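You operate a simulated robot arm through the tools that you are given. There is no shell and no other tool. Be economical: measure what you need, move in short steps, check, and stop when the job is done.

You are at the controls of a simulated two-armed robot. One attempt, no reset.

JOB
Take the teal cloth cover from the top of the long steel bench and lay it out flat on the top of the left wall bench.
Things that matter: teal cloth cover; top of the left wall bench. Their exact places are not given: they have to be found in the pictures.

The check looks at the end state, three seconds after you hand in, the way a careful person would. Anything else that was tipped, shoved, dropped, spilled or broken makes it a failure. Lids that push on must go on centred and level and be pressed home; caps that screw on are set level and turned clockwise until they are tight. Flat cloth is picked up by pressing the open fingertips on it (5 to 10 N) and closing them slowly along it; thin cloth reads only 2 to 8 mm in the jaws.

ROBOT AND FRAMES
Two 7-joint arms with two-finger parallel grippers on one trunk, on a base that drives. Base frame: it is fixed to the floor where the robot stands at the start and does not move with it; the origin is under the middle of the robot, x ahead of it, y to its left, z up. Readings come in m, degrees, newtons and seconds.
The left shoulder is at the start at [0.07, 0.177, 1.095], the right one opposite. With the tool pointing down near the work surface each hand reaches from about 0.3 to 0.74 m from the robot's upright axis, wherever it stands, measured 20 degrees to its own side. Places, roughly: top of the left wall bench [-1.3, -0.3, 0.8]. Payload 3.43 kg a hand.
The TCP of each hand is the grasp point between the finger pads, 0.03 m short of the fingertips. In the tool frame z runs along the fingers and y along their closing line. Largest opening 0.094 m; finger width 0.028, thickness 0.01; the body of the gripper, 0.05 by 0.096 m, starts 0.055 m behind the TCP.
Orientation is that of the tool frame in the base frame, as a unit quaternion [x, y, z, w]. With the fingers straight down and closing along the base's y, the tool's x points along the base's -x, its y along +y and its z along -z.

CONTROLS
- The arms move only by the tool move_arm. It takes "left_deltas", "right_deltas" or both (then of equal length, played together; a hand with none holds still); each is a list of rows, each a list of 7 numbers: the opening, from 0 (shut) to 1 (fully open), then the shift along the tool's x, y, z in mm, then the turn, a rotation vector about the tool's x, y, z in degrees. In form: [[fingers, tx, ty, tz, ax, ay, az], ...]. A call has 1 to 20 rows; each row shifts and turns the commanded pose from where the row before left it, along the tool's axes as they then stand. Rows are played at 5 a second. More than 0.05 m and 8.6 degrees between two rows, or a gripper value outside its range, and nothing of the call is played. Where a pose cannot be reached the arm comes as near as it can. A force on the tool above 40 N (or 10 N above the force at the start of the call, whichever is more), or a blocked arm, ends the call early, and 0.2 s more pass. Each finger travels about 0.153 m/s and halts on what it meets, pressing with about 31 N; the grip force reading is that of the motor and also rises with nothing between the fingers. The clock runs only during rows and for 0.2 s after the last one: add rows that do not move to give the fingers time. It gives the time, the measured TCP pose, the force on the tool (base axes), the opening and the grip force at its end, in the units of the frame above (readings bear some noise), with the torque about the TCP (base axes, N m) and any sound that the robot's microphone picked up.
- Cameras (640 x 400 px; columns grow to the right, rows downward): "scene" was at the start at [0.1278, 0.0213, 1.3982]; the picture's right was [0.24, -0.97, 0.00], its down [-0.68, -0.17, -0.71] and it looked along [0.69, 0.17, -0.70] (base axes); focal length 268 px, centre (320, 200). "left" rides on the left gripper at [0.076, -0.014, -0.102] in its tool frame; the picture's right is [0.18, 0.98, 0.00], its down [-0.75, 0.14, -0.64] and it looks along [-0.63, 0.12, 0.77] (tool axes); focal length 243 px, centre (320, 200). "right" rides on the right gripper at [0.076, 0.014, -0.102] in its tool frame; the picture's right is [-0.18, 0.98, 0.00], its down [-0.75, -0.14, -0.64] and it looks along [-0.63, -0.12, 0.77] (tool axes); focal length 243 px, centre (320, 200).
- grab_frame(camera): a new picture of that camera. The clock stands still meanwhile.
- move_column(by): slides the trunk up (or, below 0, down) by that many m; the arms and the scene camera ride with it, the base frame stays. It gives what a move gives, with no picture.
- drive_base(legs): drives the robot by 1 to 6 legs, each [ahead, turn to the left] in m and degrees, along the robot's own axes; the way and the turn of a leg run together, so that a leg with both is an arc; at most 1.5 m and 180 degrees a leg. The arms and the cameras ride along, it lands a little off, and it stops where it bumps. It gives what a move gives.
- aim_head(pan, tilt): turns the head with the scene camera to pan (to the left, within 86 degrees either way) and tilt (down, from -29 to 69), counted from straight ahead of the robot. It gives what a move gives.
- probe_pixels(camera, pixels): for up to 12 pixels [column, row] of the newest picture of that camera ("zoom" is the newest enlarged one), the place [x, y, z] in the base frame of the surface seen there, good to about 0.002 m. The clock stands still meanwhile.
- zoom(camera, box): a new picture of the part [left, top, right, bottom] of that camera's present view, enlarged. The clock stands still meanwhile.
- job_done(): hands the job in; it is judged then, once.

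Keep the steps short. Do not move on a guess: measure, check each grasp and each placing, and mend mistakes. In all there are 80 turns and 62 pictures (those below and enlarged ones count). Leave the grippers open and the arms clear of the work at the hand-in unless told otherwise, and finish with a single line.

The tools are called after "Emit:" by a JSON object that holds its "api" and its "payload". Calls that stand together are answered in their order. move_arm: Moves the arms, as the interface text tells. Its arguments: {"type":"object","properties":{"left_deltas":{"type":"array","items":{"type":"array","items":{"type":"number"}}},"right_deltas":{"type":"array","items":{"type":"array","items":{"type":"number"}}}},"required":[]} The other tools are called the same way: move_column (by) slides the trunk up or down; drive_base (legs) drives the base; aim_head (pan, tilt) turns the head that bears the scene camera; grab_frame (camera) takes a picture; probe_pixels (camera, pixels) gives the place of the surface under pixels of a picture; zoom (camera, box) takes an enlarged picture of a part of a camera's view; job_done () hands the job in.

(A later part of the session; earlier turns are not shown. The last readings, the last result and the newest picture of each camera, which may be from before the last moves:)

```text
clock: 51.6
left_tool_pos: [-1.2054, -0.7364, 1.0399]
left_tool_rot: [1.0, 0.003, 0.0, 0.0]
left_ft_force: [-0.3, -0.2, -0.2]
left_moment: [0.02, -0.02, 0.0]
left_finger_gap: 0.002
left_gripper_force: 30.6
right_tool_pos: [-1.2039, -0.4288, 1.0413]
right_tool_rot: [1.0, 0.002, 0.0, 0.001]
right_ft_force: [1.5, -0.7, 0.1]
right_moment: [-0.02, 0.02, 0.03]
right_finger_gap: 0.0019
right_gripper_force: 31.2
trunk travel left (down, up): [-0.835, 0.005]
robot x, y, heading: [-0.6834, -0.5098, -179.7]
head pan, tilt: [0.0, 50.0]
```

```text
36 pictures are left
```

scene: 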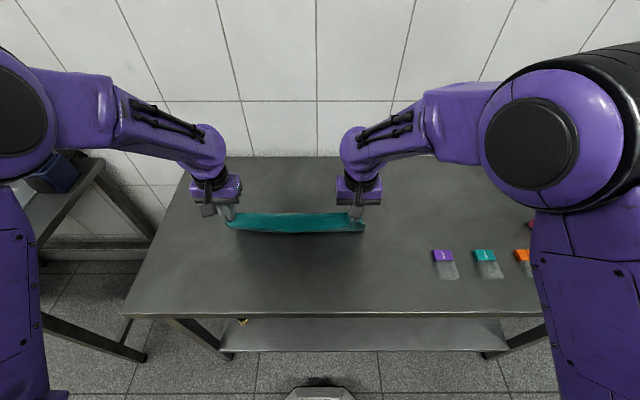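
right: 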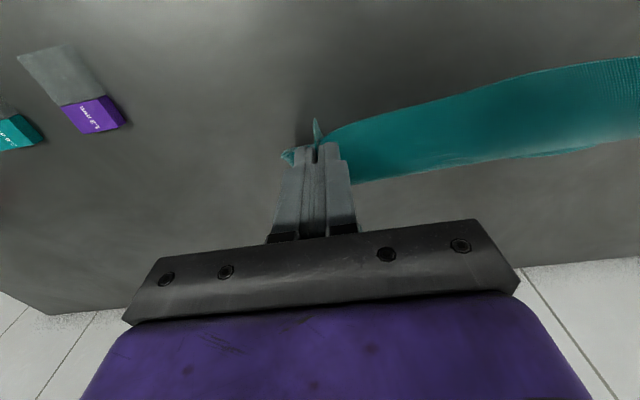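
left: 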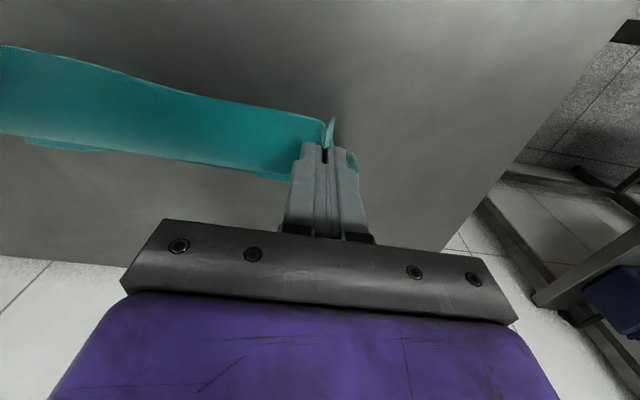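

Emit:
{"api": "probe_pixels", "payload": {"camera": "left", "pixels": [[200, 155], [130, 146], [60, 142], [70, 100], [250, 168], [60, 60], [200, 130], [270, 172]]}}

Emit:
{"api": "probe_pixels", "payload": {"camera": "right", "pixels": [[370, 178], [430, 165], [500, 156], [560, 150], [610, 145], [600, 100]]}}

```text
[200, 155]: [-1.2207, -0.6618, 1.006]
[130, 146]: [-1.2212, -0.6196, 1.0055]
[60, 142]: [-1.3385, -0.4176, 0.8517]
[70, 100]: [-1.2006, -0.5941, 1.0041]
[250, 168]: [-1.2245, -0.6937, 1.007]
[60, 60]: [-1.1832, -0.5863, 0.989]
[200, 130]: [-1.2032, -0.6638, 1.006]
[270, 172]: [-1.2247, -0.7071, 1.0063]
```

```text
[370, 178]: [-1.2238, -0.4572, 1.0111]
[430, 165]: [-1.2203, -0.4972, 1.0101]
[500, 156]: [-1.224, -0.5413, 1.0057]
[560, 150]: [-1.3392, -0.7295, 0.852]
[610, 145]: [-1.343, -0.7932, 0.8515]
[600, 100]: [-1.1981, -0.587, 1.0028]
```

The far edge lies on the bench at x ≈ −1.34 with the sheet rising toward me, as intended. I'll finish the lay-down, drawing it slightly taut.

Emit:
{"api": "move_arm", "payload": {"left_deltas": [[0, 25, 0, 10, 0, 0, 0], [0, 25, 0, 15, 0, 0, 0], [0, 20, 0, 20, 0, 0, 0], [0, 15, 0, 25, 0, 0, 0], [0, 10, 0, 25, 0, 0, 0], [0, 8, 0, 25, 0, 0, 0], [0, 8, 0, 20, 0, 0, 0], [0, 5, 0, 9, 0, 0, 0], [0, 0, 0, 0, 0, 0, 0]], "right_deltas": [[0, 25, 0, 10, 0, 0, 0], [0, 25, 0, 15, 0, 0, 0], [0, 20, 0, 20, 0, 0, 0], [0, 15, 0, 25, 0, 0, 0], [0, 10, 0, 25, 0, 0, 0], [0, 8, 0, 25, 0, 0, 0], [0, 8, 0, 20, 0, 0, 0], [0, 5, 0, 9, 0, 0, 0], [0, 0, 0, 0, 0, 0, 0]]}}

Emit:
{"api": "grab_frame", "payload": {"camera": "scene"}}

```text
clock: 53.6
left_tool_pos: [-1.0905, -0.7364, 0.8921]
left_tool_rot: [1.0, 0.003, 0.0, 0.0]
left_ft_force: [0.9, 0.5, 0.3]
left_moment: [0.04, -0.01, 0.03]
left_finger_gap: 0.0018
left_gripper_force: 30.8
right_tool_pos: [-1.088, -0.427, 0.8905]
right_tool_rot: [1.0, -0.002, 0.0, 0.003]
right_ft_force: [-0.4, -0.8, 0.7]
right_moment: [-0.03, -0.02, 0.05]
right_finger_gap: 0.0018
right_gripper_force: 30.7
trunk travel left (down, up): [-0.835, 0.005]
robot x, y, heading: [-0.6864, -0.5053, -179.8]
head pan, tilt: [0.0, 50.0]
```

```text
35 pictures are left
```

scene: 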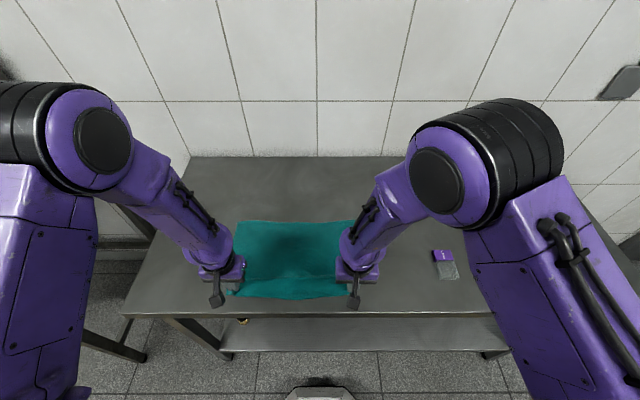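

The cloth lies out flat, far edge forward. I'll lower the tips to light contact so that opening spreads the pinched folds back out.

Emit:
{"api": "move_arm", "payload": {"left_deltas": [[0, 0, 0, 5, 0, 0, 0], [0, 0, 0, 4, 0, 0, 0], [0, 0, 0, 1, 0, 0, 0], [0, 0, 0, 0, 0, 0, 0]], "right_deltas": [[0, 0, 0, 5, 0, 0, 0], [0, 0, 0, 3, 0, 0, 0], [0, 0, 0, 0.5, 0, 0, 0], [0, 0, 0, 0, 0, 0, 0]]}}

```text
clock: 54.6
left_tool_pos: [-1.0906, -0.7348, 0.8832]
left_tool_rot: [1.0, 0.002, 0.0, 0.001]
left_ft_force: [-0.1, -1.1, 5.4]
left_moment: [0.04, 0.06, 0.06]
left_finger_gap: 0.0018
left_gripper_force: 30.6
right_tool_pos: [-1.0883, -0.4263, 0.8834]
right_tool_rot: [1.0, -0.002, 0.002, 0.002]
right_ft_force: [0.0, -1.2, 0.6]
right_moment: [-0.02, 0.0, 0.04]
right_finger_gap: 0.0018
right_gripper_force: 31.1
trunk travel left (down, up): [-0.835, 0.005]
robot x, y, heading: [-0.6863, -0.5118, -179.7]
head pan, tilt: [0.0, 50.0]
```

Left presses at 5 N and right barely touches. I'll lower the right 1.5 mm, then open both slowly along the cloth.

Emit:
{"api": "move_arm", "payload": {"left_deltas": [[0, 0, 0, 0, 0, 0, 0], [0, 0, 0, 0, 0, 0, 0], [0.04, 0, 0, 0, 0, 0, 0], [0.08, 0, 0, 0, 0, 0, 0], [0.12, 0, 0, 0, 0, 0, 0], [0.16, 0, 0, 0, 0, 0, 0], [0.2, 0, 0, 0, 0, 0, 0], [0.24, 0, 0, 0, 0, 0, 0], [0.28, 0, 0, 0, 0, 0, 0], [0.32, 0, 0, 0, 0, 0, 0], [0.36, 0, 0, 0, 0, 0, 0], [0.4, 0, 0, 0, 0, 0, 0], [0.4, 0, 0, 0, 0, 0, 0]], "right_deltas": [[0, 0, 0, 1, 0, 0, 0], [0, 0, 0, 0.7, 0, 0, 0], [0.04, 0, 0, 0, 0, 0, 0], [0.08, 0, 0, 0, 0, 0, 0], [0.12, 0, 0, 0, 0, 0, 0], [0.16, 0, 0, 0, 0, 0, 0], [0.2, 0, 0, 0, 0, 0, 0], [0.24, 0, 0, 0, 0, 0, 0], [0.28, 0, 0, 0, 0, 0, 0], [0.32, 0, 0, 0, 0, 0, 0], [0.36, 0, 0, 0, 0, 0, 0], [0.4, 0, 0, 0, 0, 0, 0], [0.4, 0, 0, 0, 0, 0, 0]]}}

Emit:
{"api": "grab_frame", "payload": {"camera": "left"}}

Emit:
{"api": "grab_frame", "payload": {"camera": "right"}}

```text
clock: 57.4
left_tool_pos: [-1.0898, -0.7361, 0.8813]
left_tool_rot: [1.0, 0.003, 0.0, 0.0]
left_ft_force: [0.2, -0.8, 4.6]
left_moment: [0.07, 0.0, -0.01]
left_finger_gap: 0.036
left_gripper_force: 0.2
right_tool_pos: [-1.0887, -0.4274, 0.8826]
right_tool_rot: [1.0, -0.001, 0.0, 0.003]
right_ft_force: [-0.9, -0.1, 0.5]
right_moment: [0.04, 0.0, -0.03]
right_finger_gap: 0.0376
right_gripper_force: 0.1
trunk travel left (down, up): [-0.835, 0.005]
robot x, y, heading: [-0.6833, -0.5097, -179.6]
head pan, tilt: [0.0, 50.0]
```

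```text
34 pictures are left
```

left: 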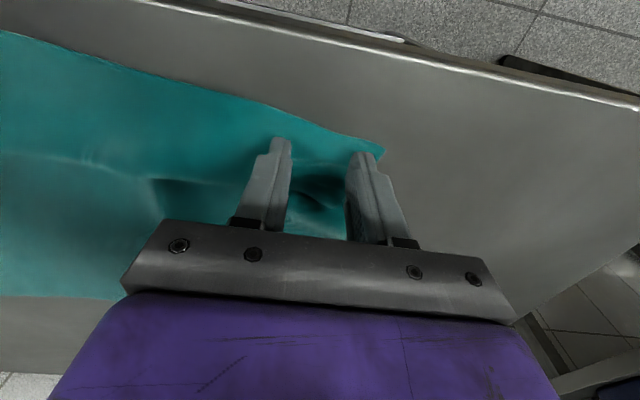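

```text
33 pictures are left
```

right: 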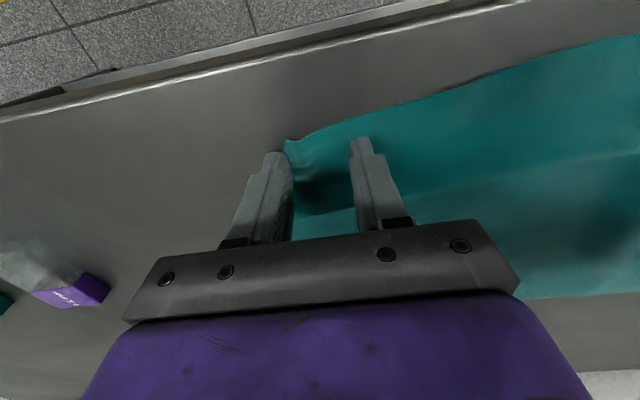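

Both hands are open and the folds have mostly spread. There's a slight ridge across the middle. I'll lift straight up and inspect.

Emit:
{"api": "move_arm", "payload": {"left_deltas": [[0.4, 0, 0, -10, 0, 0, 0], [0.4, 0, 0, -30, 0, 0, 0], [0.4, 0, 0, -40, 0, 0, 0], [0.4, 0, 40, -20, 0, 0, 0], [0.4, 0, 40, -20, 0, 0, 0], [0.4, 0, 0, 0, 0, 0, 0]], "right_deltas": [[0.4, 0, 0, -10, 0, 0, 0], [0.4, 0, 0, -30, 0, 0, 0], [0.4, 0, 0, -40, 0, 0, 0], [0.4, 0, -40, -20, 0, 0, 0], [0.4, 0, -40, -20, 0, 0, 0], [0.4, 0, 0, 0, 0, 0, 0]]}}

Emit:
{"api": "zoom", "payload": {"camera": "scene", "box": [180, 200, 420, 350]}}

Emit:
{"api": "probe_pixels", "payload": {"camera": "zoom", "pixels": [[150, 60], [470, 60], [130, 240], [460, 240], [300, 60], [300, 110], [300, 150], [300, 190], [300, 230], [200, 150], [400, 150], [440, 200]]}}

```text
clock: 58.8
left_tool_pos: [-1.0891, -0.8142, 1.0023]
left_tool_rot: [1.0, 0.003, 0.001, 0.0]
left_ft_force: [-0.1, 0.9, 0.5]
left_moment: [-0.02, 0.0, -0.02]
left_finger_gap: 0.0377
left_gripper_force: 0.0
right_tool_pos: [-1.0885, -0.3483, 1.0012]
right_tool_rot: [1.0, 0.004, 0.0, 0.0]
right_ft_force: [-0.2, -0.3, 0.5]
right_moment: [0.02, 0.0, 0.04]
right_finger_gap: 0.0374
right_gripper_force: 0.1
trunk travel left (down, up): [-0.835, 0.005]
robot x, y, heading: [-0.6864, -0.5114, -179.8]
head pan, tilt: [0.0, 50.0]
```

```text
2.67 times, centred on (300, 275) of scene
```

zoom: 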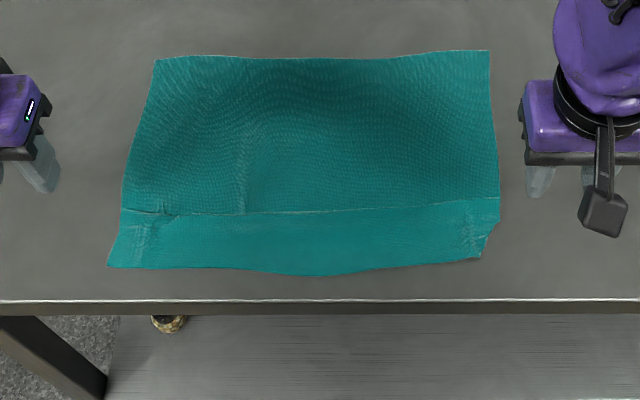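

```text
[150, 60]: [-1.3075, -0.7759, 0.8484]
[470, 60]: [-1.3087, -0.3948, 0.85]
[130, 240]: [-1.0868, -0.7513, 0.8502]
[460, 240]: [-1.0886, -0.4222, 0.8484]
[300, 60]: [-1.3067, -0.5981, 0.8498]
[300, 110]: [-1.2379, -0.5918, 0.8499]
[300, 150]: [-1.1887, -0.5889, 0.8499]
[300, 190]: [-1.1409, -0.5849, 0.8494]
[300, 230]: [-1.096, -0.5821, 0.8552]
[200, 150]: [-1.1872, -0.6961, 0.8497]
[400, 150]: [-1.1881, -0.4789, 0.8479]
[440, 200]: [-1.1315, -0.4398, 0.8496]
```

The cloth is out and flush, but a crease line crosses it at zoom row ~212. Depth is about 0.25 m versus 0.27 m originally, so there's probably a small pleat. I'll take a closer look.

Emit:
{"api": "zoom", "payload": {"camera": "scene", "box": [215, 262, 375, 312]}}

Emit:
{"api": "probe_pixels", "payload": {"camera": "zoom", "pixels": [[320, 55], [320, 66], [320, 76], [320, 86], [320, 100], [320, 120], [320, 140], [320, 160], [100, 160], [20, 160], [560, 140], [600, 70]]}}

```text
4.00 times, centred on (295, 287) of scene
```

zoom: 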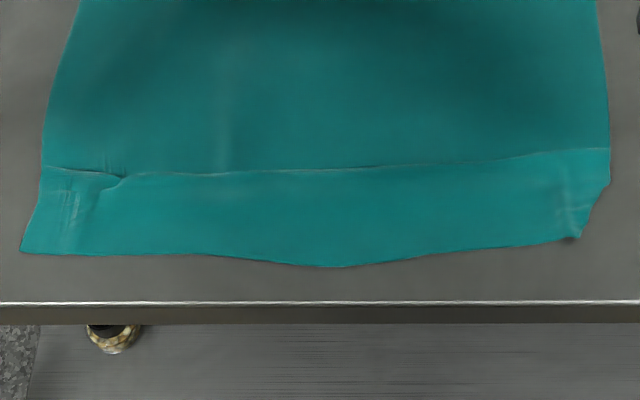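

```text
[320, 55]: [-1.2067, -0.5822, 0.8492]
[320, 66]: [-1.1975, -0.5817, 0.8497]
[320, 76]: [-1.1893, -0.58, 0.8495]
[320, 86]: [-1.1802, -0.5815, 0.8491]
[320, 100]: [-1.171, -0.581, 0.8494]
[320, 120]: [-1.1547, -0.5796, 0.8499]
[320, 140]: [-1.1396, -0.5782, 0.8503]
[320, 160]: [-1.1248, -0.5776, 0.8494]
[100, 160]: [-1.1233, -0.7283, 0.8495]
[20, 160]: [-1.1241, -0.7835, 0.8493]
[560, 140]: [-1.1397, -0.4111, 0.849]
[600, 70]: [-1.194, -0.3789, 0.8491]
```

There's a small pleat at x ≈ −1.115, and the near edge is only 2–3 cm from the bench front. The fix is to press near the far edge (x ≈ −1.285) with the fingers spread and slide it forward, pulling the pleat out. First I'll position above.

Emit:
{"api": "move_arm", "payload": {"left_deltas": [[0.8, -33, -19, 17, 0, 0, 0], [0.8, -33, -19, 17, 0, 0, 0], [0.8, -33, -19, 17, 0, 0, 0], [0.8, -33, -19, 17, 0, 0, 0], [0.8, -33, -19, 17, 0, 0, 0], [0.8, -31, -19, 17, 0, 0, 0], [0.8, 0, 0, 0, 0, 0, 0]], "right_deltas": [[0.8, -33, 20, 17, 0, 0, 0], [0.8, -33, 20, 17, 0, 0, 0], [0.8, -33, 20, 17, 0, 0, 0], [0.8, -33, 20, 17, 0, 0, 0], [0.8, -33, 20, 17, 0, 0, 0], [0.8, -31, 22, 16, 0, 0, 0], [0.8, 0, 0, 0, 0, 0, 0]]}}

Emit:
{"api": "grab_frame", "payload": {"camera": "left"}}

Emit:
{"api": "grab_frame", "payload": {"camera": "right"}}

```text
clock: 60.4
left_tool_pos: [-1.287, -0.701, 0.9008]
left_tool_rot: [1.0, 0.003, 0.0, 0.0]
left_ft_force: [0.7, -0.2, 0.6]
left_moment: [-0.05, 0.01, 0.05]
left_finger_gap: 0.0751
left_gripper_force: 0.1
right_tool_pos: [-1.2849, -0.47, 0.9016]
right_tool_rot: [1.0, 0.003, 0.0, 0.0]
right_ft_force: [0.3, 0.3, 0.8]
right_moment: [0.01, 0.03, 0.03]
right_finger_gap: 0.0751
right_gripper_force: 0.1
trunk travel left (down, up): [-0.835, 0.005]
robot x, y, heading: [-0.6865, -0.5062, -179.7]
head pan, tilt: [0.0, 50.0]
```

```text
30 pictures are left
```

left: 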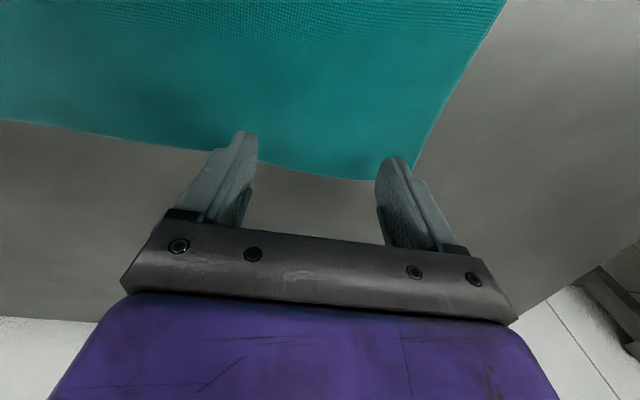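

```text
29 pictures are left
```

right: 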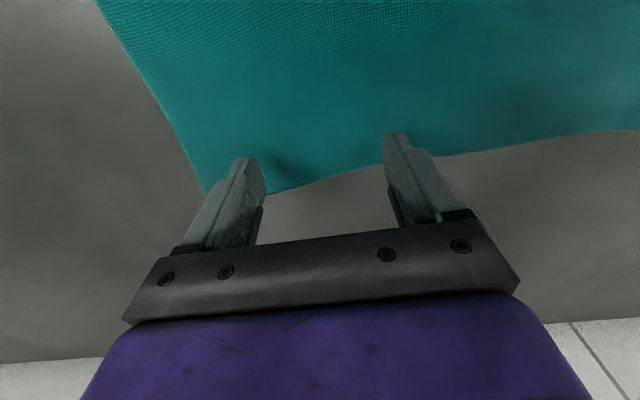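

Emit:
{"api": "probe_pixels", "payload": {"camera": "left", "pixels": [[300, 165], [370, 178], [180, 143], [413, 168]]}}

Emit:
{"api": "probe_pixels", "payload": {"camera": "right", "pixels": [[275, 190], [340, 172], [470, 150], [208, 188]]}}

Emit:
{"api": "move_arm", "payload": {"left_deltas": [[0.8, 15, 0, 8, 0, 0, 0], [0.8, 0, 0, 8, 0, 0, 0], [0.8, 0, 0, 2, 0, 0, 0], [0.8, 0, 0, 0, 0, 0, 0]], "right_deltas": [[0.8, 15, 0, 8, 0, 0, 0], [0.8, 0, 0, 8, 0, 0, 0], [0.8, 0, 0, 2, 0, 0, 0], [0.8, 0, 0, 0, 0, 0, 0]]}}

```text
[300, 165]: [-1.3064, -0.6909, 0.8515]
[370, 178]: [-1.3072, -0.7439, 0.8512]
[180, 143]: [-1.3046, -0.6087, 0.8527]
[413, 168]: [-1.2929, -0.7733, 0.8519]
```

```text
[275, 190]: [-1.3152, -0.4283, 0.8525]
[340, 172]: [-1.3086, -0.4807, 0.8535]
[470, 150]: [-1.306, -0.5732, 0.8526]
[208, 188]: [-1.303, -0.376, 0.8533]
```

```text
clock: 61.4
left_tool_pos: [-1.2726, -0.7015, 0.882]
left_tool_rot: [1.0, 0.003, -0.001, 0.0]
left_ft_force: [-0.1, -0.3, 1.8]
left_moment: [-0.03, 0.04, 0.0]
left_finger_gap: 0.0755
left_gripper_force: 0.1
right_tool_pos: [-1.2693, -0.4721, 0.8833]
right_tool_rot: [1.0, 0.003, 0.0, 0.0]
right_ft_force: [-0.1, -0.1, 0.0]
right_moment: [-0.02, 0.01, -0.02]
right_finger_gap: 0.0753
right_gripper_force: 0.0
trunk travel left (down, up): [-0.835, 0.005]
robot x, y, heading: [-0.6878, -0.5091, -179.7]
head pan, tilt: [0.0, 50.0]
```

The far edge is at x −1.307, so the pads at −1.27 are safely on the cloth. I'll press in to about 5 N each.

Emit:
{"api": "move_arm", "payload": {"left_deltas": [[0.8, 0, 0, 0.8, 0, 0, 0], [0.8, 0, 0, 0, 0, 0, 0], [0.8, 0, 0, 0, 0, 0, 0]], "right_deltas": [[0.8, 0, 0, 1, 0, 0, 0], [0.8, 0, 0, 1, 0, 0, 0], [0.8, 0, 0, 0, 0, 0, 0]]}}

```text
clock: 62.2
left_tool_pos: [-1.2713, -0.7027, 0.8811]
left_tool_rot: [1.0, 0.003, -0.001, 0.0]
left_ft_force: [-0.5, 0.0, 4.2]
left_moment: [0.02, 0.0, -0.03]
left_finger_gap: 0.0749
left_gripper_force: 0.1
right_tool_pos: [-1.2689, -0.4707, 0.8812]
right_tool_rot: [1.0, 0.003, -0.001, 0.001]
right_ft_force: [-0.7, 1.2, 0.0]
right_moment: [-0.03, -0.02, -0.03]
right_finger_gap: 0.0753
right_gripper_force: 0.0
trunk travel left (down, up): [-0.835, 0.005]
robot x, y, heading: [-0.6876, -0.5103, -179.7]
head pan, tilt: [0.0, 50.0]
```

Emit:
{"api": "move_arm", "payload": {"left_deltas": [[0.8, 0, 0, 0.5, 0, 0, 0], [0.8, 0, 0, 0, 0, 0, 0], [0.8, 0, 0, 0, 0, 0, 0]], "right_deltas": [[0.8, 0, 0, 0.8, 0, 0, 0], [0.8, 0, 0, 0.7, 0, 0, 0], [0.8, 0, 0, 0, 0, 0, 0]]}}

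```text
clock: 63.0
left_tool_pos: [-1.2701, -0.7027, 0.8817]
left_tool_rot: [1.0, 0.003, -0.001, -0.001]
left_ft_force: [-0.8, 0.4, 2.3]
left_moment: [0.0, 0.02, 0.0]
left_finger_gap: 0.0752
left_gripper_force: 0.0
right_tool_pos: [-1.267, -0.4703, 0.8821]
right_tool_rot: [1.0, 0.003, -0.002, 0.0]
right_ft_force: [-1.5, 1.3, 14.4]
right_moment: [0.12, -0.02, 0.02]
right_finger_gap: 0.0755
right_gripper_force: 0.1
trunk travel left (down, up): [-0.835, 0.005]
robot x, y, heading: [-0.683, -0.5076, -179.6]
head pan, tilt: [0.0, 50.0]
```

Right reads 14 N, too much, and left 2.3 N. I'll balance them and slide both forward 35 mm in small steps.

Emit:
{"api": "move_arm", "payload": {"left_deltas": [[0.8, 0, 0, 0.4, 0, 0, 0], [0.8, -5, 0, 0, 0, 0, 0], [0.8, -5, 0, 0, 0, 0, 0], [0.8, -5, 0, 0, 0, 0, 0], [0.8, -5, 0, 0, 0, 0, 0], [0.8, -5, 0, 0, 0, 0, 0], [0.8, -5, 0, 0, 0, 0, 0], [0.8, -5, 0, 0, 0, 0, 0], [0.8, 0, 0, 0, 0, 0, 0]], "right_deltas": [[0.8, 0, 0, -0.6, 0, 0, 0], [0.8, -5, 0, 0, 0, 0, 0], [0.8, -5, 0, 0, 0, 0, 0], [0.8, -5, 0, 0, 0, 0, 0], [0.8, -5, 0, 0, 0, 0, 0], [0.8, -5, 0, 0, 0, 0, 0], [0.8, -5, 0, 0, 0, 0, 0], [0.8, -5, 0, 0, 0, 0, 0], [0.8, 0, 0, 0, 0, 0, 0]]}}

Emit:
{"api": "grab_frame", "payload": {"camera": "scene"}}

Emit:
{"api": "zoom", "payload": {"camera": "scene", "box": [190, 200, 400, 330]}}

```text
clock: 65.0
left_tool_pos: [-1.3053, -0.7014, 0.8818]
left_tool_rot: [1.0, 0.002, -0.001, 0.001]
left_ft_force: [-0.1, 0.0, 0.8]
left_moment: [-0.01, -0.03, 0.02]
left_finger_gap: 0.0755
left_gripper_force: 0.1
right_tool_pos: [-1.3015, -0.4721, 0.8806]
right_tool_rot: [1.0, 0.003, -0.002, 0.0]
right_ft_force: [2.6, -0.1, 14.1]
right_moment: [0.03, -0.12, 0.03]
right_finger_gap: 0.0753
right_gripper_force: 0.1
trunk travel left (down, up): [-0.835, 0.005]
robot x, y, heading: [-0.6854, -0.5085, -179.8]
head pan, tilt: [0.0, 50.0]
```

```text
28 pictures are left
```

scene: 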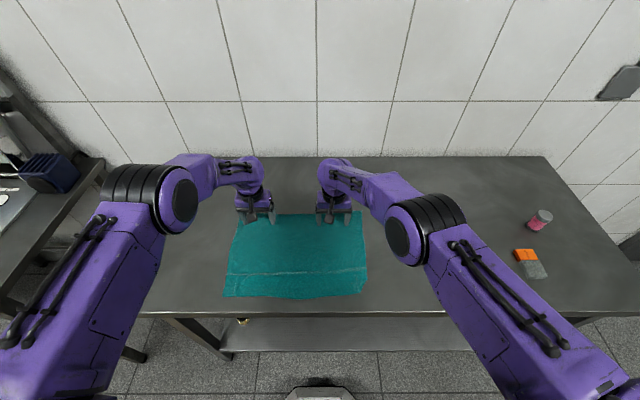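

```text
3.05 times, centred on (295, 265) of scene
```

zoom: 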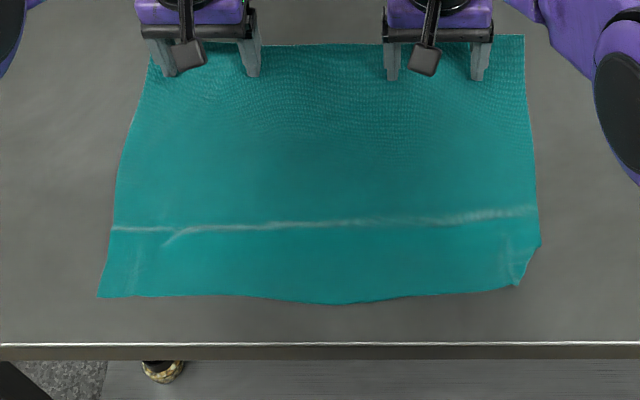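

The pleat has nearly pulled out, only a faint crease is left, stronger at the left where pressure faded. I'll press the left a bit more and slide another 12–15 mm.

Emit:
{"api": "move_arm", "payload": {"left_deltas": [[0.8, 0, 0, 1.0, 0, 0, 0], [0.8, -3, 0, 0, 0, 0, 0], [0.8, -4, 0, 0, 0, 0, 0], [0.8, -4, 0, 0, 0, 0, 0], [0.8, -4, 0, 0, 0, 0, 0], [0.8, 0, 0, 0, 0, 0, 0]], "right_deltas": [[0.8, 0, 0, -0.5, 0, 0, 0], [0.8, -3, 0, 0, 0, 0, 0], [0.8, -3, 0, 0, 0, 0, 0], [0.8, -3, 0, 0, 0, 0, 0], [0.8, -3, 0, 0, 0, 0, 0], [0.8, 0, 0, 0, 0, 0, 0]]}}

Emit:
{"api": "zoom", "payload": {"camera": "scene", "box": [190, 200, 400, 330]}}

Emit:
{"api": "probe_pixels", "payload": {"camera": "zoom", "pixels": [[320, 60], [320, 200], [320, 220], [320, 230], [320, 295], [170, 235], [130, 290], [480, 215], [510, 280], [532, 250], [105, 292], [500, 250]]}}

```text
clock: 66.4
left_tool_pos: [-1.3212, -0.7006, 0.8805]
left_tool_rot: [1.0, 0.003, -0.002, 0.0]
left_ft_force: [2.7, 0.5, 15.5]
left_moment: [0.02, -0.1, 0.01]
left_finger_gap: 0.0752
left_gripper_force: 0.1
right_tool_pos: [-1.3129, -0.4706, 0.8818]
right_tool_rot: [1.0, 0.003, -0.001, 0.0]
right_ft_force: [0.9, -0.3, 0.1]
right_moment: [0.02, 0.03, 0.01]
right_finger_gap: 0.075
right_gripper_force: 0.1
trunk travel left (down, up): [-0.835, 0.005]
robot x, y, heading: [-0.6854, -0.5063, -179.5]
head pan, tilt: [0.0, 50.0]
```

```text
3.05 times, centred on (295, 265) of scene
```

zoom: 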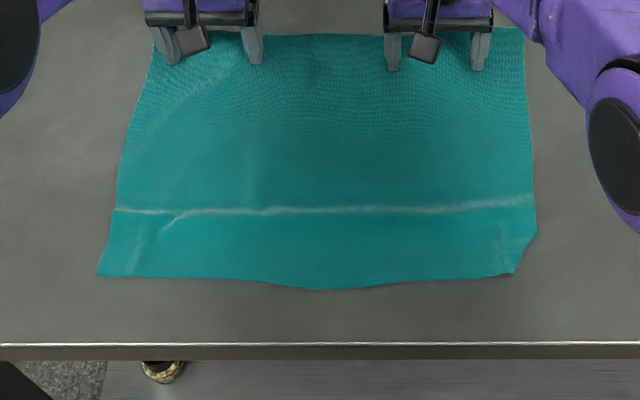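

```text
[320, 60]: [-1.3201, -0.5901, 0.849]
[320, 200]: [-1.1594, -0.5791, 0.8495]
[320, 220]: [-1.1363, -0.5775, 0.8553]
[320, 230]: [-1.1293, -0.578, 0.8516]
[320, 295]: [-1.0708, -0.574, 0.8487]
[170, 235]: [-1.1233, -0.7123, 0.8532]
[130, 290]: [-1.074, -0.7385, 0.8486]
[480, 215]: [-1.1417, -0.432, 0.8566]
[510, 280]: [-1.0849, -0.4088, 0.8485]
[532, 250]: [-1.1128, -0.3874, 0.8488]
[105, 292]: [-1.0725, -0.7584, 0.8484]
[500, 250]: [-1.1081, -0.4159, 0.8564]
```

The whole cloth now slides as one at full depth (near edge −1.07, far −1.35). A low ridge about 6 mm high remains at x ≈ −1.135, and the right near corner looks tucked. I'll lift off clear and look closely.

Emit:
{"api": "move_arm", "payload": {"left_deltas": [[0.8, 0, 0, -10, 0, 0, 0], [0.8, 0, 0, -30, 0, 0, 0], [0.8, 30, 20, -30, 0, 0, 0], [0.8, 40, 20, 0, 0, 0, 0], [0.8, 40, 0, 0, 0, 0, 0], [0.8, 0, 0, 0, 0, 0, 0]], "right_deltas": [[0.8, 0, 0, -10, 0, 0, 0], [0.8, 0, 0, -30, 0, 0, 0], [0.8, 30, 0, -30, 0, 0, 0], [0.8, 40, 0, 0, 0, 0, 0], [0.8, 40, 0, 0, 0, 0, 0], [0.8, 0, 0, 0, 0, 0, 0]]}}

Emit:
{"api": "grab_frame", "payload": {"camera": "right"}}

Emit:
{"api": "zoom", "payload": {"camera": "scene", "box": [300, 250, 396, 310]}}

```text
clock: 67.8
left_tool_pos: [-1.2126, -0.7433, 0.9471]
left_tool_rot: [1.0, 0.003, 0.0, 0.0]
left_ft_force: [-0.5, 0.3, 0.6]
left_moment: [-0.02, -0.01, -0.01]
left_finger_gap: 0.0753
left_gripper_force: 0.0
right_tool_pos: [-1.2062, -0.4711, 0.9519]
right_tool_rot: [1.0, 0.004, 0.001, 0.0]
right_ft_force: [0.0, -0.1, 0.0]
right_moment: [-0.05, 0.01, -0.02]
right_finger_gap: 0.075
right_gripper_force: 0.0
trunk travel left (down, up): [-0.835, 0.005]
robot x, y, heading: [-0.6827, -0.5073, -179.7]
head pan, tilt: [0.0, 50.0]
```

```text
25 pictures are left
```

right: 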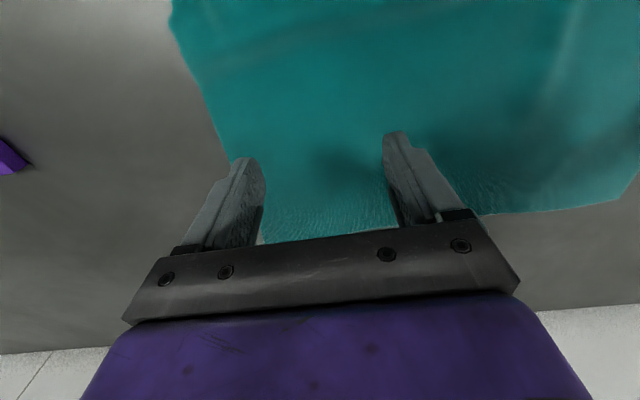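

```text
6.67 times, centred on (348, 280) of scene
```

zoom: 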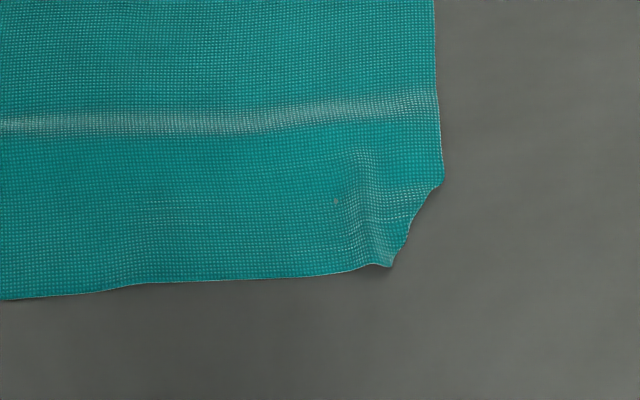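

The cloth weave is flat apart from a low ridge and a small tucked corner at right. To flatten the ridge, the left hand will anchor the cloth beyond it (x −1.2) while the right presses the near strip and pulls gently toward me.

Emit:
{"api": "move_arm", "payload": {"left_deltas": [[0.8, 6, -36, 0, 0, 0, 0], [0.8, 6, -36, 10, 0, 0, 0], [0.8, 0, 0, 30, 0, 0, 0], [0.8, 0, 0, 16, 0, 0, 0], [0.8, 0, 0, 8, 0, 0, 0], [0.8, 0, 0, 0, 0, 0, 0]], "right_deltas": [[0.8, 40, 0, 0, 0, 0, 0], [0.8, 40, 0, 10, 0, 0, 0], [0.8, 36, 0, 30, 0, 0, 0], [0.8, 0, 0, 20, 0, 0, 0], [0.8, 0, 0, 9, 0, 0, 0], [0.8, 0, 0, 0, 0, 0, 0]]}}

```text
clock: 69.2
left_tool_pos: [-1.1994, -0.6709, 0.8835]
left_tool_rot: [1.0, 0.002, 0.0, -0.001]
left_ft_force: [-0.5, -0.7, -0.7]
left_moment: [0.01, -0.01, 0.03]
left_finger_gap: 0.0753
left_gripper_force: 0.0
right_tool_pos: [-1.0923, -0.4715, 0.8835]
right_tool_rot: [1.0, -0.003, 0.0, 0.003]
right_ft_force: [0.2, -0.2, 0.1]
right_moment: [0.01, -0.02, 0.02]
right_finger_gap: 0.0753
right_gripper_force: 0.1
trunk travel left (down, up): [-0.835, 0.005]
robot x, y, heading: [-0.6826, -0.5083, -179.8]
head pan, tilt: [0.0, 50.0]
```

Emit:
{"api": "move_arm", "payload": {"left_deltas": [[0.8, 0, 0, 1.5, 0, 0, 0], [0.8, 0, 0, 1.5, 0, 0, 0], [0.8, 0, 0, 0, 0, 0, 0]], "right_deltas": [[0.8, 0, 0, 1.5, 0, 0, 0], [0.8, 0, 0, 1.2, 0, 0, 0], [0.8, 0, 0, 0, 0, 0, 0]]}}

```text
clock: 70.0
left_tool_pos: [-1.1979, -0.6689, 0.8841]
left_tool_rot: [1.0, 0.003, -0.001, -0.001]
left_ft_force: [-0.4, -0.2, 0.3]
left_moment: [0.0, -0.03, -0.01]
left_finger_gap: 0.0752
left_gripper_force: 0.2
right_tool_pos: [-1.091, -0.4709, 0.8832]
right_tool_rot: [1.0, -0.002, -0.003, 0.002]
right_ft_force: [-5.7, -2.2, 37.9]
right_moment: [1.34, 0.22, 0.22]
right_finger_gap: 0.0747
right_gripper_force: 0.1
trunk travel left (down, up): [-0.835, 0.005]
robot x, y, heading: [-0.6842, -0.5094, -179.6]
head pan, tilt: [0.0, 50.0]
```

Right jumped to 38 N while left isn't pressing yet. I'll back the right off at once and bring the left down.

Emit:
{"api": "move_arm", "payload": {"right_deltas": [[0.8, 0, 0, -1.6, 0, 0, 0], [0.8, 0, 0, 0, 0, 0, 0]], "left_deltas": [[0.8, 0, 0, 0.7, 0, 0, 0], [0.8, 0, 0, 0, 0, 0, 0]]}}

```text
clock: 70.6
left_tool_pos: [-1.1987, -0.6706, 0.8817]
left_tool_rot: [1.0, 0.003, -0.002, -0.001]
left_ft_force: [-0.6, 0.8, 0.2]
left_moment: [-0.02, 0.0, -0.03]
left_finger_gap: 0.0752
left_gripper_force: 0.0
right_tool_pos: [-1.0898, -0.4692, 0.8806]
right_tool_rot: [1.0, -0.003, -0.001, 0.002]
right_ft_force: [-6.2, -1.9, 39.4]
right_moment: [1.15, 0.25, 0.2]
right_finger_gap: 0.0742
right_gripper_force: 0.0
trunk travel left (down, up): [-0.835, 0.005]
robot x, y, heading: [-0.6871, -0.5097, -179.6]
head pan, tilt: [0.0, 50.0]
```

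Still 39 N on the right, so I'll raise it 3 mm more and read again.

Emit:
{"api": "move_arm", "payload": {"right_deltas": [[0.8, 0, 0, -2, 0, 0, 0], [0.8, 0, 0, -2, 0, 0, 0], [0.8, 0, 0, 0, 0, 0, 0]]}}

Emit:
{"api": "grab_frame", "payload": {"camera": "right"}}

```text
clock: 71.4
left_tool_pos: [-1.1986, -0.6683, 0.8815]
left_tool_rot: [1.0, 0.003, -0.001, 0.0]
left_ft_force: [0.8, -0.4, 7.0]
left_moment: [-0.04, 0.0, -0.02]
left_finger_gap: 0.075
left_gripper_force: 0.1
right_tool_pos: [-1.0884, -0.4685, 0.8835]
right_tool_rot: [1.0, -0.004, 0.003, 0.003]
right_ft_force: [0.2, -0.1, 0.5]
right_moment: [-0.01, -0.01, -0.02]
right_finger_gap: 0.0753
right_gripper_force: 0.0
trunk travel left (down, up): [-0.835, 0.005]
robot x, y, heading: [-0.6872, -0.5121, -179.4]
head pan, tilt: [0.0, 50.0]
```

```text
23 pictures are left
```

right: 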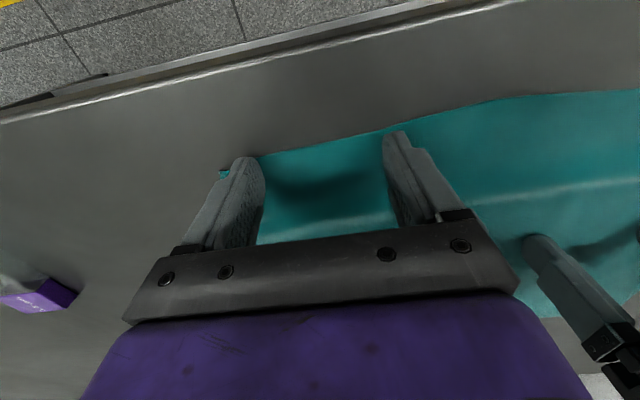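

The left anchors at 7 N and the right is now free. I'll lower the right gently and pull 10 mm toward me.

Emit:
{"api": "move_arm", "payload": {"right_deltas": [[0.8, 0, 0, 0.9, 0, 0, 0], [0.8, 0, 0, 0.7, 0, 0, 0], [0.8, 0, 0, 0, 0, 0, 0]]}}

```text
clock: 72.2
left_tool_pos: [-1.1992, -0.6692, 0.8815]
left_tool_rot: [1.0, 0.003, -0.001, 0.0]
left_ft_force: [-0.4, -1.0, 7.3]
left_moment: [0.0, 0.0, 0.01]
left_finger_gap: 0.0752
left_gripper_force: 0.0
right_tool_pos: [-1.0911, -0.4691, 0.8844]
right_tool_rot: [1.0, -0.003, -0.001, 0.005]
right_ft_force: [0.4, -0.4, 0.1]
right_moment: [0.02, -0.02, 0.0]
right_finger_gap: 0.0755
right_gripper_force: 0.0
trunk travel left (down, up): [-0.835, 0.005]
robot x, y, heading: [-0.6874, -0.5079, -179.8]
head pan, tilt: [0.0, 50.0]
```

Emit:
{"api": "move_arm", "payload": {"right_deltas": [[0.8, 0, 0, 0.7, 0, 0, 0], [0.8, 2, 0, 0.4, 0, 0, 0], [0.8, 3, -1, 0.3, 0, 0, 0], [0.8, 3, -1, 0.2, 0, 0, 0], [0.8, 3, -1, 0, 0, 0, 0], [0.8, 0, 0, 0, 0, 0, 0]]}}

Emit:
{"api": "zoom", "payload": {"camera": "scene", "box": [190, 200, 400, 330]}}

```text
clock: 73.6
left_tool_pos: [-1.1991, -0.6688, 0.8806]
left_tool_rot: [1.0, 0.003, -0.001, 0.0]
left_ft_force: [-0.2, -1.0, 4.1]
left_moment: [-0.01, -0.03, -0.01]
left_finger_gap: 0.0752
left_gripper_force: 0.2
right_tool_pos: [-1.0777, -0.4658, 0.8816]
right_tool_rot: [1.0, -0.005, 0.003, 0.004]
right_ft_force: [-2.9, 0.2, 14.4]
right_moment: [0.61, 0.07, 0.1]
right_finger_gap: 0.0754
right_gripper_force: 0.0
trunk travel left (down, up): [-0.835, 0.005]
robot x, y, heading: [-0.6856, -0.5056, -179.7]
head pan, tilt: [0.0, 50.0]
```

```text
3.05 times, centred on (295, 265) of scene
```

zoom: 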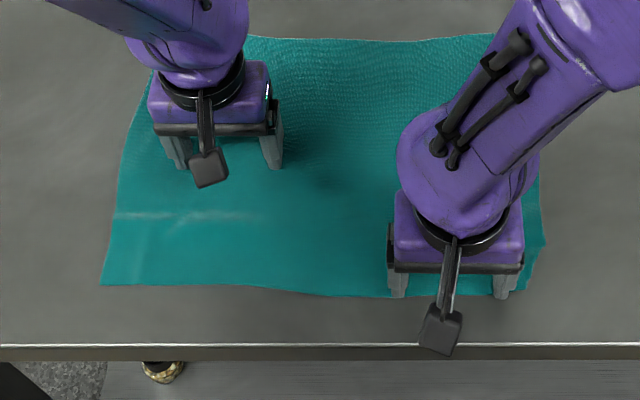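

The ridge is gone across the right and centre. Now I'll swap: the right anchors at x −1.2 and the left pulls the left part of the near strip.

Emit:
{"api": "move_arm", "payload": {"left_deltas": [[0.8, 0, 0, -10, 0, 0, 0], [0.8, 0, 0, -30, 0, 0, 0], [0.8, 35, 12, 0, 0, 0, 0], [0.8, 35, 12, 0, 0, 0, 0], [0.8, 34, 12, 10, 0, 0, 0], [0.8, 0, 0, 26, 0, 0, 0], [0.8, 0, 0, 0, 0, 0, 0]], "right_deltas": [[0.8, 0, 0, -10, 0, 0, 0], [0.8, 0, 0, -30, 0, 0, 0], [0.8, -42, 10, 0, 0, 0, 0], [0.8, -42, 10, 0, 0, 0, 0], [0.8, -40, 10, 10, 0, 0, 0], [0.8, 0, 0, 27, 0, 0, 0], [0.8, 0, 0, 0, 0, 0, 0]]}}

Emit:
{"api": "move_arm", "payload": {"left_deltas": [[0.8, 0, 0, 1, 0, 0, 0], [0.8, 0, 0, 0, 0, 0, 0]], "right_deltas": [[0.8, 0, 0, 1.5, 0, 0, 0], [0.8, 0, 0, 0, 0, 0, 0]]}}

```text
clock: 75.2
left_tool_pos: [-1.0963, -0.7035, 0.8839]
left_tool_rot: [1.0, 0.002, -0.001, 0.0]
left_ft_force: [0.2, -0.7, 0.2]
left_moment: [0.02, -0.02, -0.03]
left_finger_gap: 0.075
left_gripper_force: 0.1
right_tool_pos: [-1.2021, -0.4959, 0.883]
right_tool_rot: [1.0, 0.003, -0.001, 0.0]
right_ft_force: [0.0, 0.3, 0.6]
right_moment: [0.0, 0.03, 0.0]
right_finger_gap: 0.075
right_gripper_force: 0.0
trunk travel left (down, up): [-0.835, 0.005]
robot x, y, heading: [-0.6837, -0.5082, -179.5]
head pan, tilt: [0.0, 50.0]
```

```text
clock: 75.8
left_tool_pos: [-1.0962, -0.7045, 0.8825]
left_tool_rot: [1.0, 0.003, 0.0, 0.0]
left_ft_force: [-0.6, 0.1, -1.7]
left_moment: [0.0, 0.0, 0.04]
left_finger_gap: 0.0752
left_gripper_force: 0.1
right_tool_pos: [-1.2028, -0.4968, 0.8821]
right_tool_rot: [1.0, 0.003, -0.002, 0.0]
right_ft_force: [0.1, 0.0, 1.7]
right_moment: [-0.01, 0.0, 0.02]
right_finger_gap: 0.0752
right_gripper_force: 0.1
trunk travel left (down, up): [-0.835, 0.005]
robot x, y, heading: [-0.6859, -0.5105, -179.5]
head pan, tilt: [0.0, 50.0]
```

Emit:
{"api": "move_arm", "payload": {"left_deltas": [[0.8, 0, 0, 0.7, 0, 0, 0], [0.8, 0, 0, 0.6, 0, 0, 0], [0.8, 2, 0, 0.3, 0, 0, 0], [0.8, 3, 1, 0.2, 0, 0, 0], [0.8, 3, 1, 0, 0, 0, 0], [0.8, 3, 1, 0, 0, 0, 0], [0.8, 0, 0, 0, 0, 0, 0]], "right_deltas": [[0.8, 0, 0, 0.5, 0, 0, 0], [0.8, 0, 0, 0, 0, 0, 0], [0.8, 0, 0, 0, 0, 0, 0], [0.8, 0, 0, 0, 0, 0, 0], [0.8, 0, 0, 0, 0, 0, 0], [0.8, 0, 0, 0, 0, 0, 0], [0.8, 0, 0, 0, 0, 0, 0]]}}

Emit:
{"api": "zoom", "payload": {"camera": "scene", "box": [190, 200, 400, 330]}}

```text
clock: 77.4
left_tool_pos: [-1.0841, -0.7076, 0.8806]
left_tool_rot: [1.0, 0.003, 0.0, 0.0]
left_ft_force: [-0.4, 0.0, 0.4]
left_moment: [0.02, 0.0, -0.01]
left_finger_gap: 0.0751
left_gripper_force: 0.0
right_tool_pos: [-1.2027, -0.4963, 0.8808]
right_tool_rot: [1.0, 0.003, 0.0, -0.001]
right_ft_force: [-1.5, 0.0, 3.7]
right_moment: [0.0, 0.02, 0.01]
right_finger_gap: 0.0752
right_gripper_force: 0.0
trunk travel left (down, up): [-0.835, 0.005]
robot x, y, heading: [-0.6876, -0.5117, -179.9]
head pan, tilt: [0.0, 50.0]
```

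```text
3.05 times, centred on (295, 265) of scene
```

zoom: 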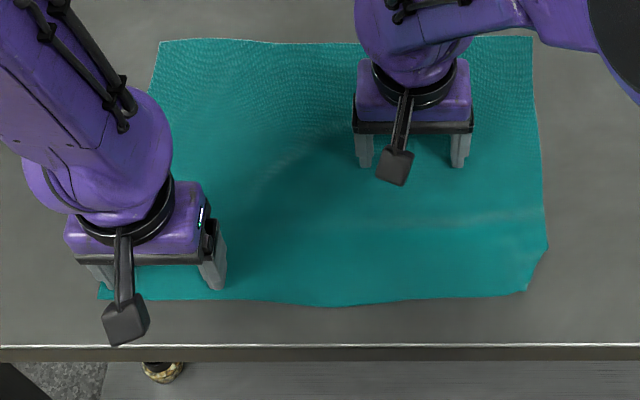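

Very flat now. I'll lift both hands clear, spread them out sideways, and inspect.

Emit:
{"api": "move_arm", "payload": {"left_deltas": [[0.8, 0, 0, -10, 0, 0, 0], [0.8, 0, 0, -35, 0, 0, 0], [0.8, 0, 30, -35, 0, 0, 0], [0.8, 0, 40, -20, 0, 0, 0], [0.8, 0, 40, 0, 0, 0, 0], [0.8, 0, 0, 0, 0, 0, 0]], "right_deltas": [[0.8, 0, 0, -10, 0, 0, 0], [0.8, 0, 0, -35, 0, 0, 0], [0.8, 30, -35, -20, 0, 0, 0], [0.8, 0, -45, -20, 0, 0, 0], [0.8, 0, -45, 0, 0, 0, 0], [0.8, 0, -20, 0, 0, 0, 0]]}}

Emit:
{"api": "zoom", "payload": {"camera": "scene", "box": [190, 200, 400, 330]}}

Emit:
{"api": "probe_pixels", "payload": {"camera": "zoom", "pixels": [[170, 50], [520, 45], [110, 290], [520, 285], [320, 298], [320, 220], [180, 240], [450, 218], [505, 260], [540, 245], [150, 215], [250, 150]]}}

```text
refused: row 3 steps farther than a row can; nothing moved
```

```text
3.05 times, centred on (295, 265) of scene
```

zoom: 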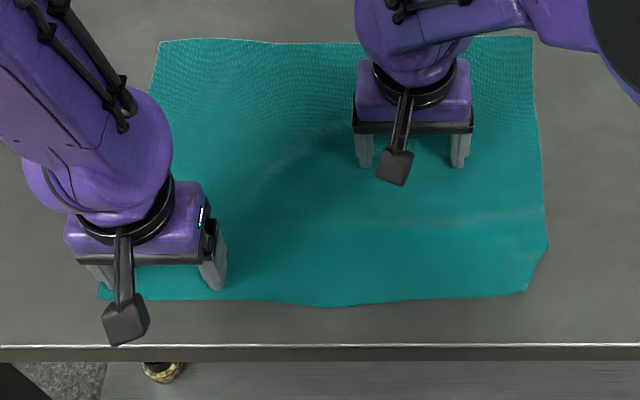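

```text
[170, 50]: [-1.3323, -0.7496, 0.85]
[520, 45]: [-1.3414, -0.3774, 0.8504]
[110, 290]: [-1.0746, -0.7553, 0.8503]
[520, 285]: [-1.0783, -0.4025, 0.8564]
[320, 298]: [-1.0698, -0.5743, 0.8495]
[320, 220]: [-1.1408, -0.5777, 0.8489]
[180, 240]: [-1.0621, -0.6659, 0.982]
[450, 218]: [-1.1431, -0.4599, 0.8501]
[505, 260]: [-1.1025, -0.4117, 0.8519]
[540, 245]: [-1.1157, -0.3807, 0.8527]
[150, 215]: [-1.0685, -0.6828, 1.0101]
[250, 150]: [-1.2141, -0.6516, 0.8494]
```

That was refused because one row's step was too big. I'll repeat with smaller steps.

Emit:
{"api": "move_arm", "payload": {"left_deltas": [[0.8, 0, 0, -10, 0, 0, 0], [0.8, 0, 0, -35, 0, 0, 0], [0.8, 0, 25, -30, 0, 0, 0], [0.8, 0, 40, -20, 0, 0, 0], [0.8, 0, 40, 0, 0, 0, 0], [0.8, 0, 0, 0, 0, 0, 0]], "right_deltas": [[0.8, 0, 0, -10, 0, 0, 0], [0.8, 0, 0, -35, 0, 0, 0], [0.8, 20, -30, -25, 0, 0, 0], [0.8, 0, -40, -20, 0, 0, 0], [0.8, 0, -40, 0, 0, 0, 0], [0.8, 0, -30, 0, 0, 0, 0]]}}

Emit:
{"api": "zoom", "payload": {"camera": "scene", "box": [190, 200, 400, 330]}}

Emit:
{"api": "zoom", "payload": {"camera": "scene", "box": [315, 255, 395, 305]}}

```text
clock: 78.8
left_tool_pos: [-1.0827, -0.8119, 0.9749]
left_tool_rot: [1.0, 0.002, 0.0, 0.001]
left_ft_force: [0.0, 0.9, -0.2]
left_moment: [-0.02, 0.04, -0.02]
left_finger_gap: 0.0751
left_gripper_force: 0.1
right_tool_pos: [-1.1827, -0.3573, 0.973]
right_tool_rot: [1.0, 0.003, 0.0, 0.001]
right_ft_force: [-0.4, 0.9, 0.5]
right_moment: [-0.01, 0.0, -0.01]
right_finger_gap: 0.0752
right_gripper_force: 0.1
trunk travel left (down, up): [-0.835, 0.005]
robot x, y, heading: [-0.6904, -0.5059, -179.7]
head pan, tilt: [0.0, 50.0]
```

```text
3.05 times, centred on (295, 265) of scene
```

zoom: 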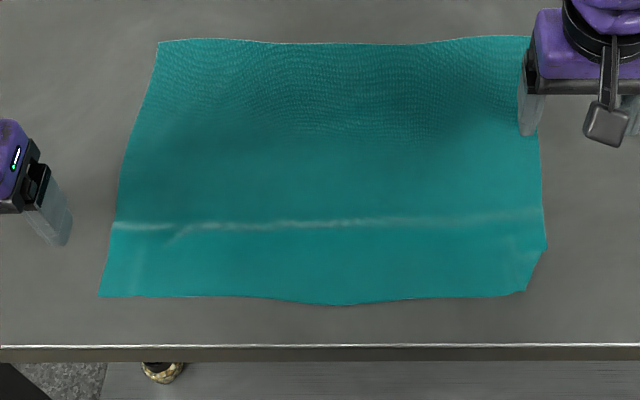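

```text
8.00 times, centred on (355, 280) of scene
```

zoom: 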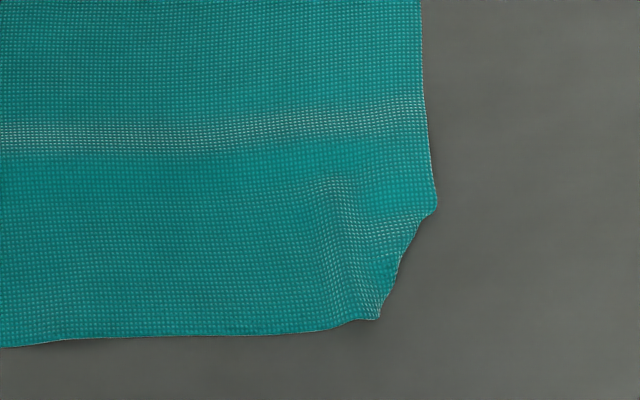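

Some of the ridge springs back as a soft crease. I'll measure its height and the corner's.

Emit:
{"api": "probe_pixels", "payload": {"camera": "zoom", "pixels": [[100, 60], [100, 110], [100, 130], [100, 150], [100, 200], [350, 100], [350, 125], [330, 220], [370, 300], [390, 240], [432, 205], [480, 250]]}}

Emit:
{"api": "zoom", "payload": {"camera": "scene", "box": [215, 255, 295, 305]}}

Emit:
{"api": "probe_pixels", "payload": {"camera": "zoom", "pixels": [[100, 140], [200, 140], [300, 140], [400, 140], [500, 140], [600, 140], [300, 120], [300, 155], [200, 160], [180, 180], [80, 300], [300, 220]]}}

```text
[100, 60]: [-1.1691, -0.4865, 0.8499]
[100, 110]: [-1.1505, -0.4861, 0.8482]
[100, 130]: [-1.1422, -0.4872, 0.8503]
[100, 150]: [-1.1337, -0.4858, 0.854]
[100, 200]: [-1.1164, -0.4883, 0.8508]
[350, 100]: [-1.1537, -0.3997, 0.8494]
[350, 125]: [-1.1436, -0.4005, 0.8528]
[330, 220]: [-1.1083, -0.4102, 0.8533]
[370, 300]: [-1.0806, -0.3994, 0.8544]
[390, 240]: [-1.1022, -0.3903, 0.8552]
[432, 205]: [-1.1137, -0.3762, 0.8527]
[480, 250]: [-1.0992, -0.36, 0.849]
```

```text
8.00 times, centred on (255, 280) of scene
```

zoom: 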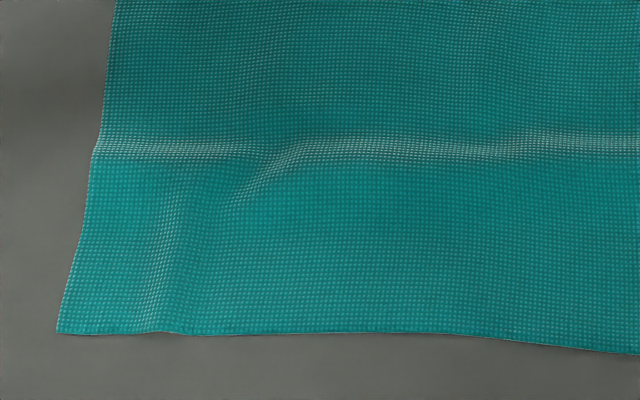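

```text
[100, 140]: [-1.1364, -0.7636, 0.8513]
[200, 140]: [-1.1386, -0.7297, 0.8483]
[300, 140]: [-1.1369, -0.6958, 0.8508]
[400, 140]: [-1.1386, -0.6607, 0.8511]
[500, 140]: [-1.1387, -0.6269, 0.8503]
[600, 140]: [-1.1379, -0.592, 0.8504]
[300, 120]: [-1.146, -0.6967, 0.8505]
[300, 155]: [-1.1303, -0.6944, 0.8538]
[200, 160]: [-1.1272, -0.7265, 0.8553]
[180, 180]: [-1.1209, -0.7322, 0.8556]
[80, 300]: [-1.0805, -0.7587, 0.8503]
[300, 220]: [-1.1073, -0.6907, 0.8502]
```

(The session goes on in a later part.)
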